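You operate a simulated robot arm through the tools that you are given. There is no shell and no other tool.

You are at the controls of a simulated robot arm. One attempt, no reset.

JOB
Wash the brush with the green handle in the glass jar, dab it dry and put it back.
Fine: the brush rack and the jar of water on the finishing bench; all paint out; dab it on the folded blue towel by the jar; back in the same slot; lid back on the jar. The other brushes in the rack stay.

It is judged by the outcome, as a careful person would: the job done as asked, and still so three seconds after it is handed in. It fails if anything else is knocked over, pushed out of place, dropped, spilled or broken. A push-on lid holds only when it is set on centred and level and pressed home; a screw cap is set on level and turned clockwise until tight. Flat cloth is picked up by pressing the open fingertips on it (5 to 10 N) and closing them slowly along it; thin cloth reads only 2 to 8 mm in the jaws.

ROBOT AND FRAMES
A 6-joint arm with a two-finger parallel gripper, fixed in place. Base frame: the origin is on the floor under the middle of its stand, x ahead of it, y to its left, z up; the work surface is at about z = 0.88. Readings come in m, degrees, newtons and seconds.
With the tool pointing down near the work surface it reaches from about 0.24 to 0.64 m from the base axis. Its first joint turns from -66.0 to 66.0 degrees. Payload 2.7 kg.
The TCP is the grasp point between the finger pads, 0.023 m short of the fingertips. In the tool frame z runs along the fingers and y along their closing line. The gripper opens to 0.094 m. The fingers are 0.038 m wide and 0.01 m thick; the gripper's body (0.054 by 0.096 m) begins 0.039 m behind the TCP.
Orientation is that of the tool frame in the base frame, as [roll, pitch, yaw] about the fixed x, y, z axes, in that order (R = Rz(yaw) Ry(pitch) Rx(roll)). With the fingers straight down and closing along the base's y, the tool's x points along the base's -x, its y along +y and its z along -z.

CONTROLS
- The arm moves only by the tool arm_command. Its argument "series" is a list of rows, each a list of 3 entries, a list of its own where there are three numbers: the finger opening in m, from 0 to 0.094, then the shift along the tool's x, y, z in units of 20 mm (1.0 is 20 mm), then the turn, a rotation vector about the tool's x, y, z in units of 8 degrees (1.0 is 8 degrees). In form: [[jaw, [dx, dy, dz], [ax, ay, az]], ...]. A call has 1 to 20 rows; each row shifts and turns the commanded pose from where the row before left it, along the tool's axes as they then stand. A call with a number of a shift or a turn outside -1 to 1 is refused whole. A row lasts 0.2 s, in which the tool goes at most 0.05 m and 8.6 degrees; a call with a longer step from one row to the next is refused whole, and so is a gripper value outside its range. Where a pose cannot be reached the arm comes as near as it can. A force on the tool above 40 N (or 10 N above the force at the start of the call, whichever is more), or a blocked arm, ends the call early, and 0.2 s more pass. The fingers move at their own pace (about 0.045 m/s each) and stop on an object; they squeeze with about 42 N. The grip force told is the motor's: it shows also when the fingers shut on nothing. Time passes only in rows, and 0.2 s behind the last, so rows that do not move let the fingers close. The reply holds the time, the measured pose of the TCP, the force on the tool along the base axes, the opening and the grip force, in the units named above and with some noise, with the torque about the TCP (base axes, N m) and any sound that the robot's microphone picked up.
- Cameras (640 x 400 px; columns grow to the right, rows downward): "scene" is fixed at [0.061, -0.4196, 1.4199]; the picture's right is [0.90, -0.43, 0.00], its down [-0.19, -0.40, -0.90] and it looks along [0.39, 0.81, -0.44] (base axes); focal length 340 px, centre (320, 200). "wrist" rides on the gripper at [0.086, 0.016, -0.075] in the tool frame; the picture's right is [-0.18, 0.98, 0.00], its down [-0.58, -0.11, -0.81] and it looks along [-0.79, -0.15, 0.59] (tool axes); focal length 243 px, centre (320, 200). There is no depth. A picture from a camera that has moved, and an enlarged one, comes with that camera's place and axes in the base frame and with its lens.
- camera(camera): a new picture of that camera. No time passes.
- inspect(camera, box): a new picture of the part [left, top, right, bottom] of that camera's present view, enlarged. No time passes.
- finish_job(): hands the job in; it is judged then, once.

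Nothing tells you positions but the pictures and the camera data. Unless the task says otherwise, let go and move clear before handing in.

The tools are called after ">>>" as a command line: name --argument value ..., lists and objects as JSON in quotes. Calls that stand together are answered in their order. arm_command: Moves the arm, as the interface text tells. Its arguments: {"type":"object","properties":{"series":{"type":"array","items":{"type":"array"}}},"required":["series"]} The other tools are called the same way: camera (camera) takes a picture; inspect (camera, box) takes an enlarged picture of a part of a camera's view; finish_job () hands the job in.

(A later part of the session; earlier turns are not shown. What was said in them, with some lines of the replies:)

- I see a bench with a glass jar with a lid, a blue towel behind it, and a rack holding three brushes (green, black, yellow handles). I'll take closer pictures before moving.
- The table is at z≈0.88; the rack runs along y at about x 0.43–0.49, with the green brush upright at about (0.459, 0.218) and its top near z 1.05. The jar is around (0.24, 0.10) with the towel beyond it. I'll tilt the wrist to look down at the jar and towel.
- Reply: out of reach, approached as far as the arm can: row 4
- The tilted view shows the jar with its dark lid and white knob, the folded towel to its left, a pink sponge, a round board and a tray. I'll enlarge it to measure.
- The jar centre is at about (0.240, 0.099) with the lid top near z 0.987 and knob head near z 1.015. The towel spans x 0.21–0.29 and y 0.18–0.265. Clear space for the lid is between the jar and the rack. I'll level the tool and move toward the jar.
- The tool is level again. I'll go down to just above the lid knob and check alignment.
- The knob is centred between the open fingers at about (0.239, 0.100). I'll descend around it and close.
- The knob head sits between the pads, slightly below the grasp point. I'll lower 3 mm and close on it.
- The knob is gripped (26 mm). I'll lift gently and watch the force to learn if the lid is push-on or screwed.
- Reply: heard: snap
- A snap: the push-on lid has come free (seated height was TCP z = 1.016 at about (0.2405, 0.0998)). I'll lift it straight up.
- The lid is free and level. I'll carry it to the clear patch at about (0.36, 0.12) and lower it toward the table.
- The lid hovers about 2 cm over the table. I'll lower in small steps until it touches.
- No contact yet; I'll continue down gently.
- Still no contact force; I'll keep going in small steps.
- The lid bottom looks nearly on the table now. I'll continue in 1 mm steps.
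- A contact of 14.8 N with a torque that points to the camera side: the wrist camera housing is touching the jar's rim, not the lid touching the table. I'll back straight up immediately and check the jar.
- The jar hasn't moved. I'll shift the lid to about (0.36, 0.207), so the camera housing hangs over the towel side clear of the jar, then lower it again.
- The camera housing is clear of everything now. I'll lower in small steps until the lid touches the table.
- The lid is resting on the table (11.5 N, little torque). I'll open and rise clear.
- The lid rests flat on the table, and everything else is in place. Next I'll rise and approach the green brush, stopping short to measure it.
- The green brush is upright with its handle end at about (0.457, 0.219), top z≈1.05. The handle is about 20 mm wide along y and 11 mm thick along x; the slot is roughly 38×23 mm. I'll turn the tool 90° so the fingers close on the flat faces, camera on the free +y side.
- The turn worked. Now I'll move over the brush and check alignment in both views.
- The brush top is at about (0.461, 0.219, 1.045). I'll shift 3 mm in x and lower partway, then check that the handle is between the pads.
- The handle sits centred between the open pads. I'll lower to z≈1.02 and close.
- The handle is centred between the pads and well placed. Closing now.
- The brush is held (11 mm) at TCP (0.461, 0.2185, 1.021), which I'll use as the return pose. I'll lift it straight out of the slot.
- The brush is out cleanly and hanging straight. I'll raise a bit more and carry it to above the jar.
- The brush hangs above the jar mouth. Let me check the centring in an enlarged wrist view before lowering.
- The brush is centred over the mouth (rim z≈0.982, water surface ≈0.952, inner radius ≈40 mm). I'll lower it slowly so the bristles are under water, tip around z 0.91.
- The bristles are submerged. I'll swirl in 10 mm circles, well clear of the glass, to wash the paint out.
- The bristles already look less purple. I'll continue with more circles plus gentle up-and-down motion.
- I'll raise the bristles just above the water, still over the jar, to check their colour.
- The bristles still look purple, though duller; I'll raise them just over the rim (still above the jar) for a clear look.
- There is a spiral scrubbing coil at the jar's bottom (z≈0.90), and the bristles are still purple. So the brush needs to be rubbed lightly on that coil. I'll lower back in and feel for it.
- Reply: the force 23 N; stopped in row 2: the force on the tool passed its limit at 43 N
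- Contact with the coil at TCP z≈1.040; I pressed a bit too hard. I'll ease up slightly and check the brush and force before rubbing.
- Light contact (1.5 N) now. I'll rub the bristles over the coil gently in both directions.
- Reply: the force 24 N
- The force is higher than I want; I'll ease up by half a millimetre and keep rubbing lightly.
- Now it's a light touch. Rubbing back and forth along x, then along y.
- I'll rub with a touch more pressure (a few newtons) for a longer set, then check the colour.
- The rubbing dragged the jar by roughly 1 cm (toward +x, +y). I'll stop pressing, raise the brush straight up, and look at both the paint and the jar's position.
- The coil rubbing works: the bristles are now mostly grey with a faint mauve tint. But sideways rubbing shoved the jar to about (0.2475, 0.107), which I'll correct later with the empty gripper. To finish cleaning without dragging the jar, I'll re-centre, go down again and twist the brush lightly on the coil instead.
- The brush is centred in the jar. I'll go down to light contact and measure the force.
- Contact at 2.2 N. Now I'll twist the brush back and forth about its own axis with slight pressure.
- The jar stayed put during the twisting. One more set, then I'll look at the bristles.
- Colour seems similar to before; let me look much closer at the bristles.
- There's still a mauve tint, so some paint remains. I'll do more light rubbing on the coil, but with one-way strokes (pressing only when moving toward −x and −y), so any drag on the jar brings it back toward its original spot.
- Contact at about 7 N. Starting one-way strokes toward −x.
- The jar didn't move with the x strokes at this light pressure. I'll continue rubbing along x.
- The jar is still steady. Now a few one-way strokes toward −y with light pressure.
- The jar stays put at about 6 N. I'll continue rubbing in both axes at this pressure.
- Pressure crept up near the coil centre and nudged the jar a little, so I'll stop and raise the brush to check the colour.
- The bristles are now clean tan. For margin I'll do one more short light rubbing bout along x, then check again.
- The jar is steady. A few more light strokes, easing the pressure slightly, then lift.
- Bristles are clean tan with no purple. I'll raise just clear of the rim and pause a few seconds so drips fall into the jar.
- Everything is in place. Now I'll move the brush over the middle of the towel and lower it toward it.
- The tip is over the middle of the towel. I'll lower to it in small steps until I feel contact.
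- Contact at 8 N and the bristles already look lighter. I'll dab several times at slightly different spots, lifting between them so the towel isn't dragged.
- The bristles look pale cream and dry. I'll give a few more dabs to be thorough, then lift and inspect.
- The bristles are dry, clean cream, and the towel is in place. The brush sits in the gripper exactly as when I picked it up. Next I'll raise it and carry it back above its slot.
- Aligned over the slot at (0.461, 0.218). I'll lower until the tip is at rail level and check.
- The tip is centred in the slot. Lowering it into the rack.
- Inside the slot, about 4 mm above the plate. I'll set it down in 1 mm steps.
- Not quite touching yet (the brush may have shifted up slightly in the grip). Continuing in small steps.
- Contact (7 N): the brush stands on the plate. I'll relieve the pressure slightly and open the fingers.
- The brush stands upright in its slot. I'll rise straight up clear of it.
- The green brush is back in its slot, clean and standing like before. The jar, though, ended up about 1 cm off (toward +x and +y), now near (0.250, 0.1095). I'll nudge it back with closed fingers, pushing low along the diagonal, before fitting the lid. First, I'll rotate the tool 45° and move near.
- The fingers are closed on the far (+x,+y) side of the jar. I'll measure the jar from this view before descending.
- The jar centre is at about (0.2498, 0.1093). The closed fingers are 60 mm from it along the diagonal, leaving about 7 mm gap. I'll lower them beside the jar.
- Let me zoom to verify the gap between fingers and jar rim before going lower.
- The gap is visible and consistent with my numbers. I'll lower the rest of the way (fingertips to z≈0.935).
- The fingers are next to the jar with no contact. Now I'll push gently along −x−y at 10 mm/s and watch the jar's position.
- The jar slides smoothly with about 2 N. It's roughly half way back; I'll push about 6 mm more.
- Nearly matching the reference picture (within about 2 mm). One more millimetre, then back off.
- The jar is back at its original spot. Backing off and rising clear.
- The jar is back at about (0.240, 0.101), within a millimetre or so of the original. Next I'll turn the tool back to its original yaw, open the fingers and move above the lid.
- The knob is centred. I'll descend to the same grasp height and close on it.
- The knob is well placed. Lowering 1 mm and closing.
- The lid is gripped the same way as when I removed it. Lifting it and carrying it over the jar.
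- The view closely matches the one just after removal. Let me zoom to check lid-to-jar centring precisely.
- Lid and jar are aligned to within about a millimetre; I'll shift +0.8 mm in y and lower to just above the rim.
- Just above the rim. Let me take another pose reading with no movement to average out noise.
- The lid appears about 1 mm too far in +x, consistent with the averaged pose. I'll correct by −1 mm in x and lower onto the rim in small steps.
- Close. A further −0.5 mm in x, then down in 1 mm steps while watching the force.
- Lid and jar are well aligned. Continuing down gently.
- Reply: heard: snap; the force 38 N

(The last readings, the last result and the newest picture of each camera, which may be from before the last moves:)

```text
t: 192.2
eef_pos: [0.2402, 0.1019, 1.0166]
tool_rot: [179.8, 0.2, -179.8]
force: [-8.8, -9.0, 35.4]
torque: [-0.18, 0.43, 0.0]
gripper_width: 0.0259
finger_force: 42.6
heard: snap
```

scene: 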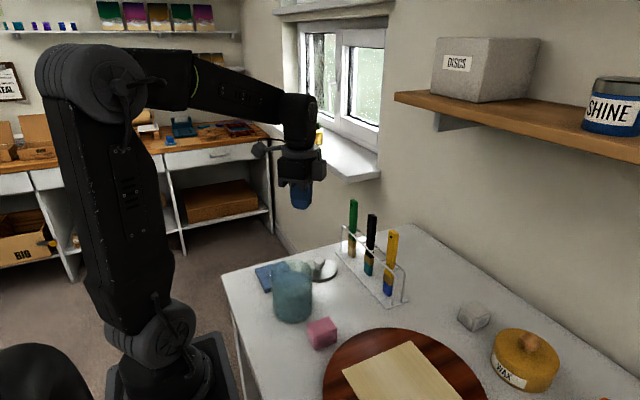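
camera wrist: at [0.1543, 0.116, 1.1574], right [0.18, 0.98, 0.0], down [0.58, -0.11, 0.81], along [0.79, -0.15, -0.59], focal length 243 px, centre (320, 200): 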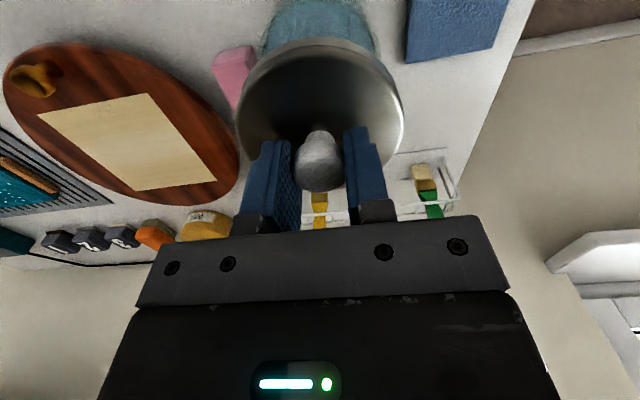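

A snap — the lid has gone home at z≈1.0166 (35 N). There's a small sideways load, so I'll relax it by moving slightly with it before opening.

>>> arm_command --series '[[0.01, [0.02, -0.02, 0], [0, 0, 0]], [0.01, [0, 0, 0], [0, 0, 0]]]'

>>> inspect --camera "scene" --box '[250, 240, 340, 340]'

```text
t: 192.8
eef_pos: [0.2403, 0.1001, 1.0161]
tool_rot: [179.8, 0.3, -179.9]
force: [-5.3, -6.0, 37.9]
torque: [-0.08, 0.15, 0.03]
gripper_width: 0.026
finger_force: 41.9
```

```text
4.00 times, centred on (295, 290) of scene
camera zoom: at [0.0606, -0.4199, 1.4198], right [0.9, -0.43, 0.0], down [-0.19, -0.4, -0.9], along [0.39, 0.81, -0.44], focal length 1361 px, centre (420, -160)
```

zoom: 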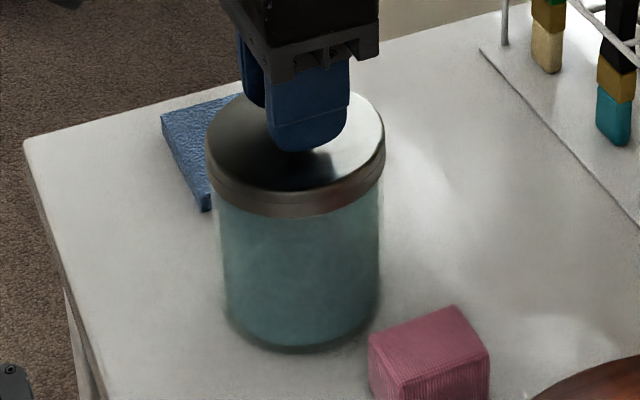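

>>> arm_command --series '[[0.01, [0.03, -0.035, 0], [0, 0, 0]], [0.01, [0, 0, -0.03], [0, 0, 0]], [0.01, [0, 0, 0], [0, 0, 0]]]'

```text
t: 193.6
eef_pos: [0.2397, 0.0997, 1.0168]
tool_rot: [179.8, 0.2, -179.9]
force: [6.6, 2.9, 14.2]
torque: [0.11, -0.56, 0.03]
gripper_width: 0.0257
finger_force: 42.3
```

>>> arm_command --series '[[0.01, [-0.02, 0.01, 0], [0, 0, 0]], [0.01, [0, 0, -0.01], [0, 0, 0]], [0.01, [0, 0, 0], [0, 0, 0]]]'

```text
t: 194.4
eef_pos: [0.2397, 0.0996, 1.0169]
tool_rot: [-180.0, 0.0, -180.0]
force: [3.6, 3.2, 9.6]
torque: [0.1, -0.25, 0.02]
gripper_width: 0.0257
finger_force: 41.8
```

The loads are small now. I'll open the fingers slowly and then inspect the lid before rising.

>>> arm_command --series '[[0.028, [0, 0, 0], [0, 0, 0]], [0.033, [0, 0, 0], [0, 0, 0]], [0.042, [0, 0, 0], [0, 0, 0]], [0.055, [0, 0, 0], [0, 0, 0]], [0.06, [0, 0, 0], [0, 0, 0]], [0.06, [0, 0, 0], [0, 0, 0]]]'

>>> inspect --camera "scene" --box '[250, 240, 340, 340]'

>>> inspect --camera "wrist" --box '[200, 0, 440, 240]'

```text
t: 195.8
eef_pos: [0.2394, 0.1014, 1.017]
tool_rot: [179.8, 0.0, -179.9]
force: [-0.2, -0.2, -0.2]
torque: [0.03, 0.03, -0.04]
gripper_width: 0.06
finger_force: 0.0
```

```text
4.00 times, centred on (295, 290) of scene
camera zoom: at [0.061, -0.4196, 1.4199], right [0.9, -0.43, 0.0], down [-0.19, -0.4, -0.9], along [0.39, 0.81, -0.44], focal length 1361 px, centre (420, -160)
```

zoom: 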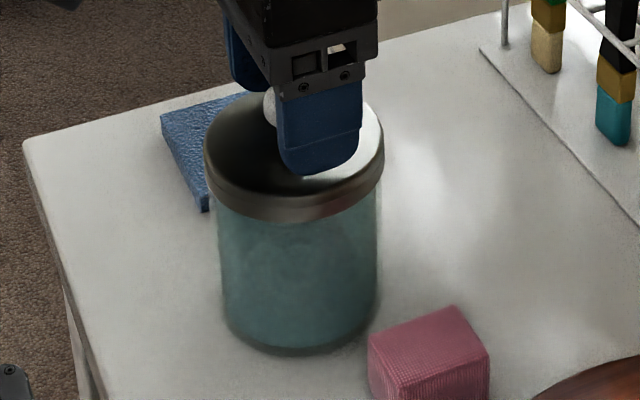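

```text
1.67 times, centred on (320, 120) of wrist
camera zoom: at [0.1532, 0.1154, 1.0905], right [0.18, 0.98, 0.0], down [0.58, -0.11, 0.81], along [0.79, -0.15, -0.59], focal length 404 px, centre (320, 333)
```

zoom: 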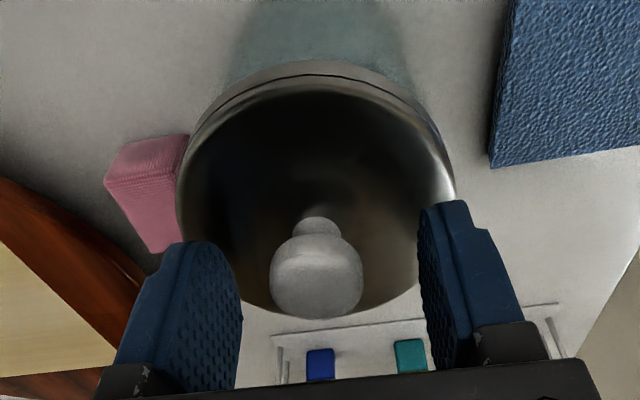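

The lid sits level on the jar. I'll rise clear and inspect it from both views.

>>> arm_command --series '[[0.06, [0, 0, -0.4], [0, 0, 0]], [0.06, [0, 0, -0.8], [0, 0, 0]], [0.06, [0, 0, -0.9], [0, 0, 0]], [0.06, [0, 0, -0.9], [0, 0, 0]], [0.06, [0, 0, -0.3], [0, 0, 0]], [0.06, [0, 0, 0], [0, 0, 0]]]'

>>> inspect --camera "scene" --box '[240, 240, 350, 350]'

>>> camera --camera "wrist"

>>> inspect --camera "scene" --box '[265, 250, 325, 310]'

```text
t: 197.2
eef_pos: [0.2398, 0.1, 1.0843]
tool_rot: [179.8, 0.1, -180.0]
force: [0.1, -0.5, -0.2]
torque: [0.0, -0.02, -0.03]
gripper_width: 0.0599
finger_force: 0.1
```

```text
3.64 times, centred on (295, 295) of scene
camera zoom: at [0.061, -0.4196, 1.4199], right [0.9, -0.43, 0.0], down [-0.19, -0.4, -0.9], along [0.39, 0.81, -0.44], focal length 1238 px, centre (411, -146)
```

zoom: 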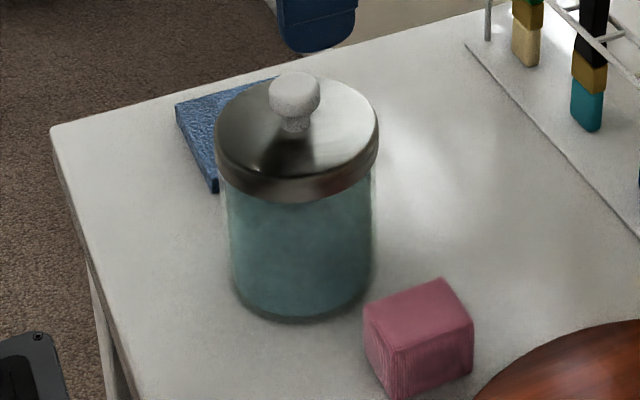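

```text
taken
camera wrist: at [0.1539, 0.1146, 1.1571], right [0.18, 0.98, 0.0], down [0.58, -0.11, 0.81], along [0.79, -0.15, -0.59], focal length 243 px, centre (320, 200)
```

wrist: 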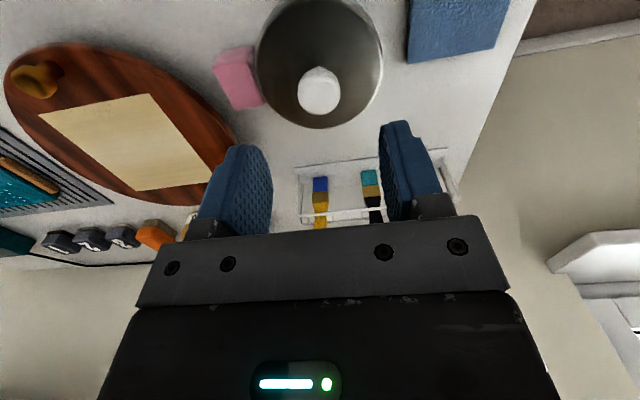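

```text
6.67 times, centred on (295, 280) of scene
camera zoom: at [0.061, -0.4196, 1.4199], right [0.9, -0.43, 0.0], down [-0.19, -0.4, -0.9], along [0.39, 0.81, -0.44], focal length 2269 px, centre (487, -333)
```

zoom: 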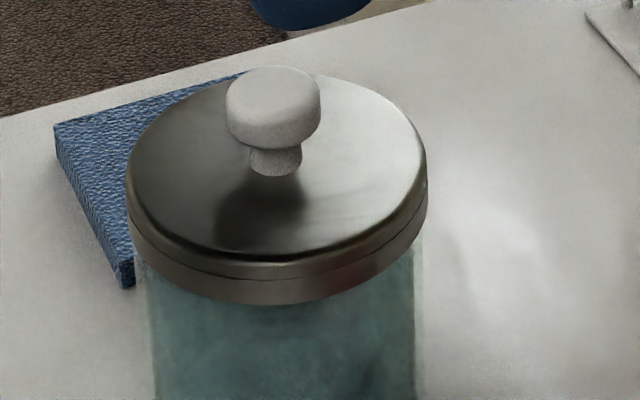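

The lid and jar match the starting picture closely, and the lid is level and home. I'll rise well clear and do a final check of everything.

>>> arm_command --series '[[0.06, [0, 0, -1], [0, 0, 0]], [0.06, [0, 0, -1], [0, 0, 0]], [0.06, [0, 0, -1], [0, 0, 0]], [0.06, [0, 0.5, -1], [0, 0, 0]], [0.06, [0, 0.5, -1], [0, 0, 0]], [0.06, [0, 0.5, -1], [0, 0, 0]], [0.06, [0, 0, 0], [0, 0, 0]]]'

>>> camera --camera "scene"

>>> camera --camera "wrist"

>>> inspect --camera "scene" --box '[320, 190, 420, 310]'

>>> inspect --camera "scene" --box '[335, 190, 375, 265]'

```text
t: 198.8
eef_pos: [0.2387, 0.1302, 1.2029]
tool_rot: [179.8, 0.0, -179.9]
force: [0.5, 0.1, -0.3]
torque: [0.01, -0.02, 0.02]
gripper_width: 0.06
finger_force: 0.0
```

```text
taken
```

scene: 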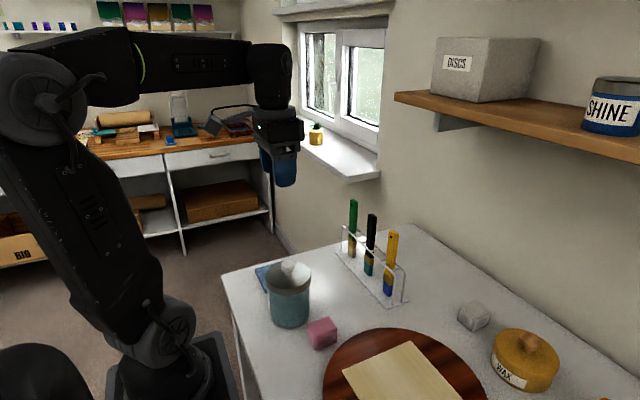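

```text
taken
camera wrist: at [0.1529, 0.1444, 1.2769], right [0.18, 0.98, 0.0], down [0.58, -0.11, 0.81], along [0.79, -0.15, -0.59], focal length 243 px, centre (320, 200)
```

wrist: 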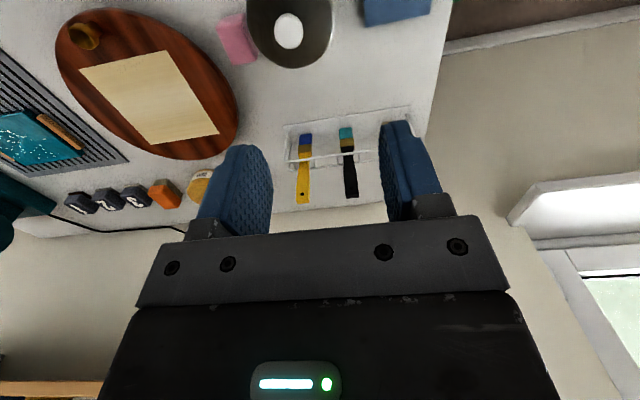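

```text
3.33 times, centred on (370, 250) of scene
camera zoom: at [0.061, -0.4196, 1.4199], right [0.9, -0.43, 0.0], down [-0.19, -0.4, -0.9], along [0.39, 0.81, -0.44], focal length 1134 px, centre (153, 33)
```

zoom: 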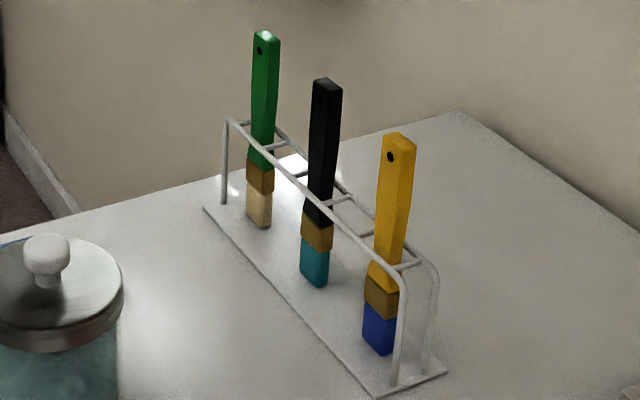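

```text
5.33 times, centred on (355, 228) of scene
camera zoom: at [0.061, -0.4196, 1.4199], right [0.9, -0.43, 0.0], down [-0.19, -0.4, -0.9], along [0.39, 0.81, -0.44], focal length 1815 px, centre (133, 53)
```

zoom: 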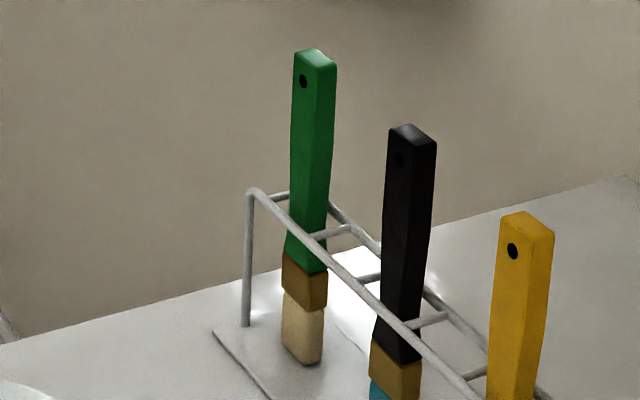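

The green brush is clean, dry and standing in its original slot. The other brushes, towel, sponge and board are where they started. The lid is snapped on level, the jar is back at its starting spot, and the gripper is empty and clear, so I'm handing in.

>>> finish_job

```text
The job is handed in.
```

I washed the green-handled brush in the glass jar, dabbed it dry on the folded blue towel and put it back in its own slot. I've handed the job in; no verdict came back with the handover.

- **Brush:** all the purple came out once I rubbed the bristles on the coil in the bottom of the jar. They now look clean, dry and cream-coloured.
- **Lid:** it snapped back on, and it sits level.
- **Jar moved, then put back:** rubbing on the coil pushed the jar about 1 cm out of place. I nudged it back with closed fingers, and it now matches the starting picture to within about 1–2 mm.
- **Contact with the jar rim:** when I first set the lid down, the wrist camera touched the jar's rim at about 15 N. I backed off straight away, and saw no movement or damage.
- **Everything else:** the other brushes, towel, sponge and board look unmoved. I saw no spills.
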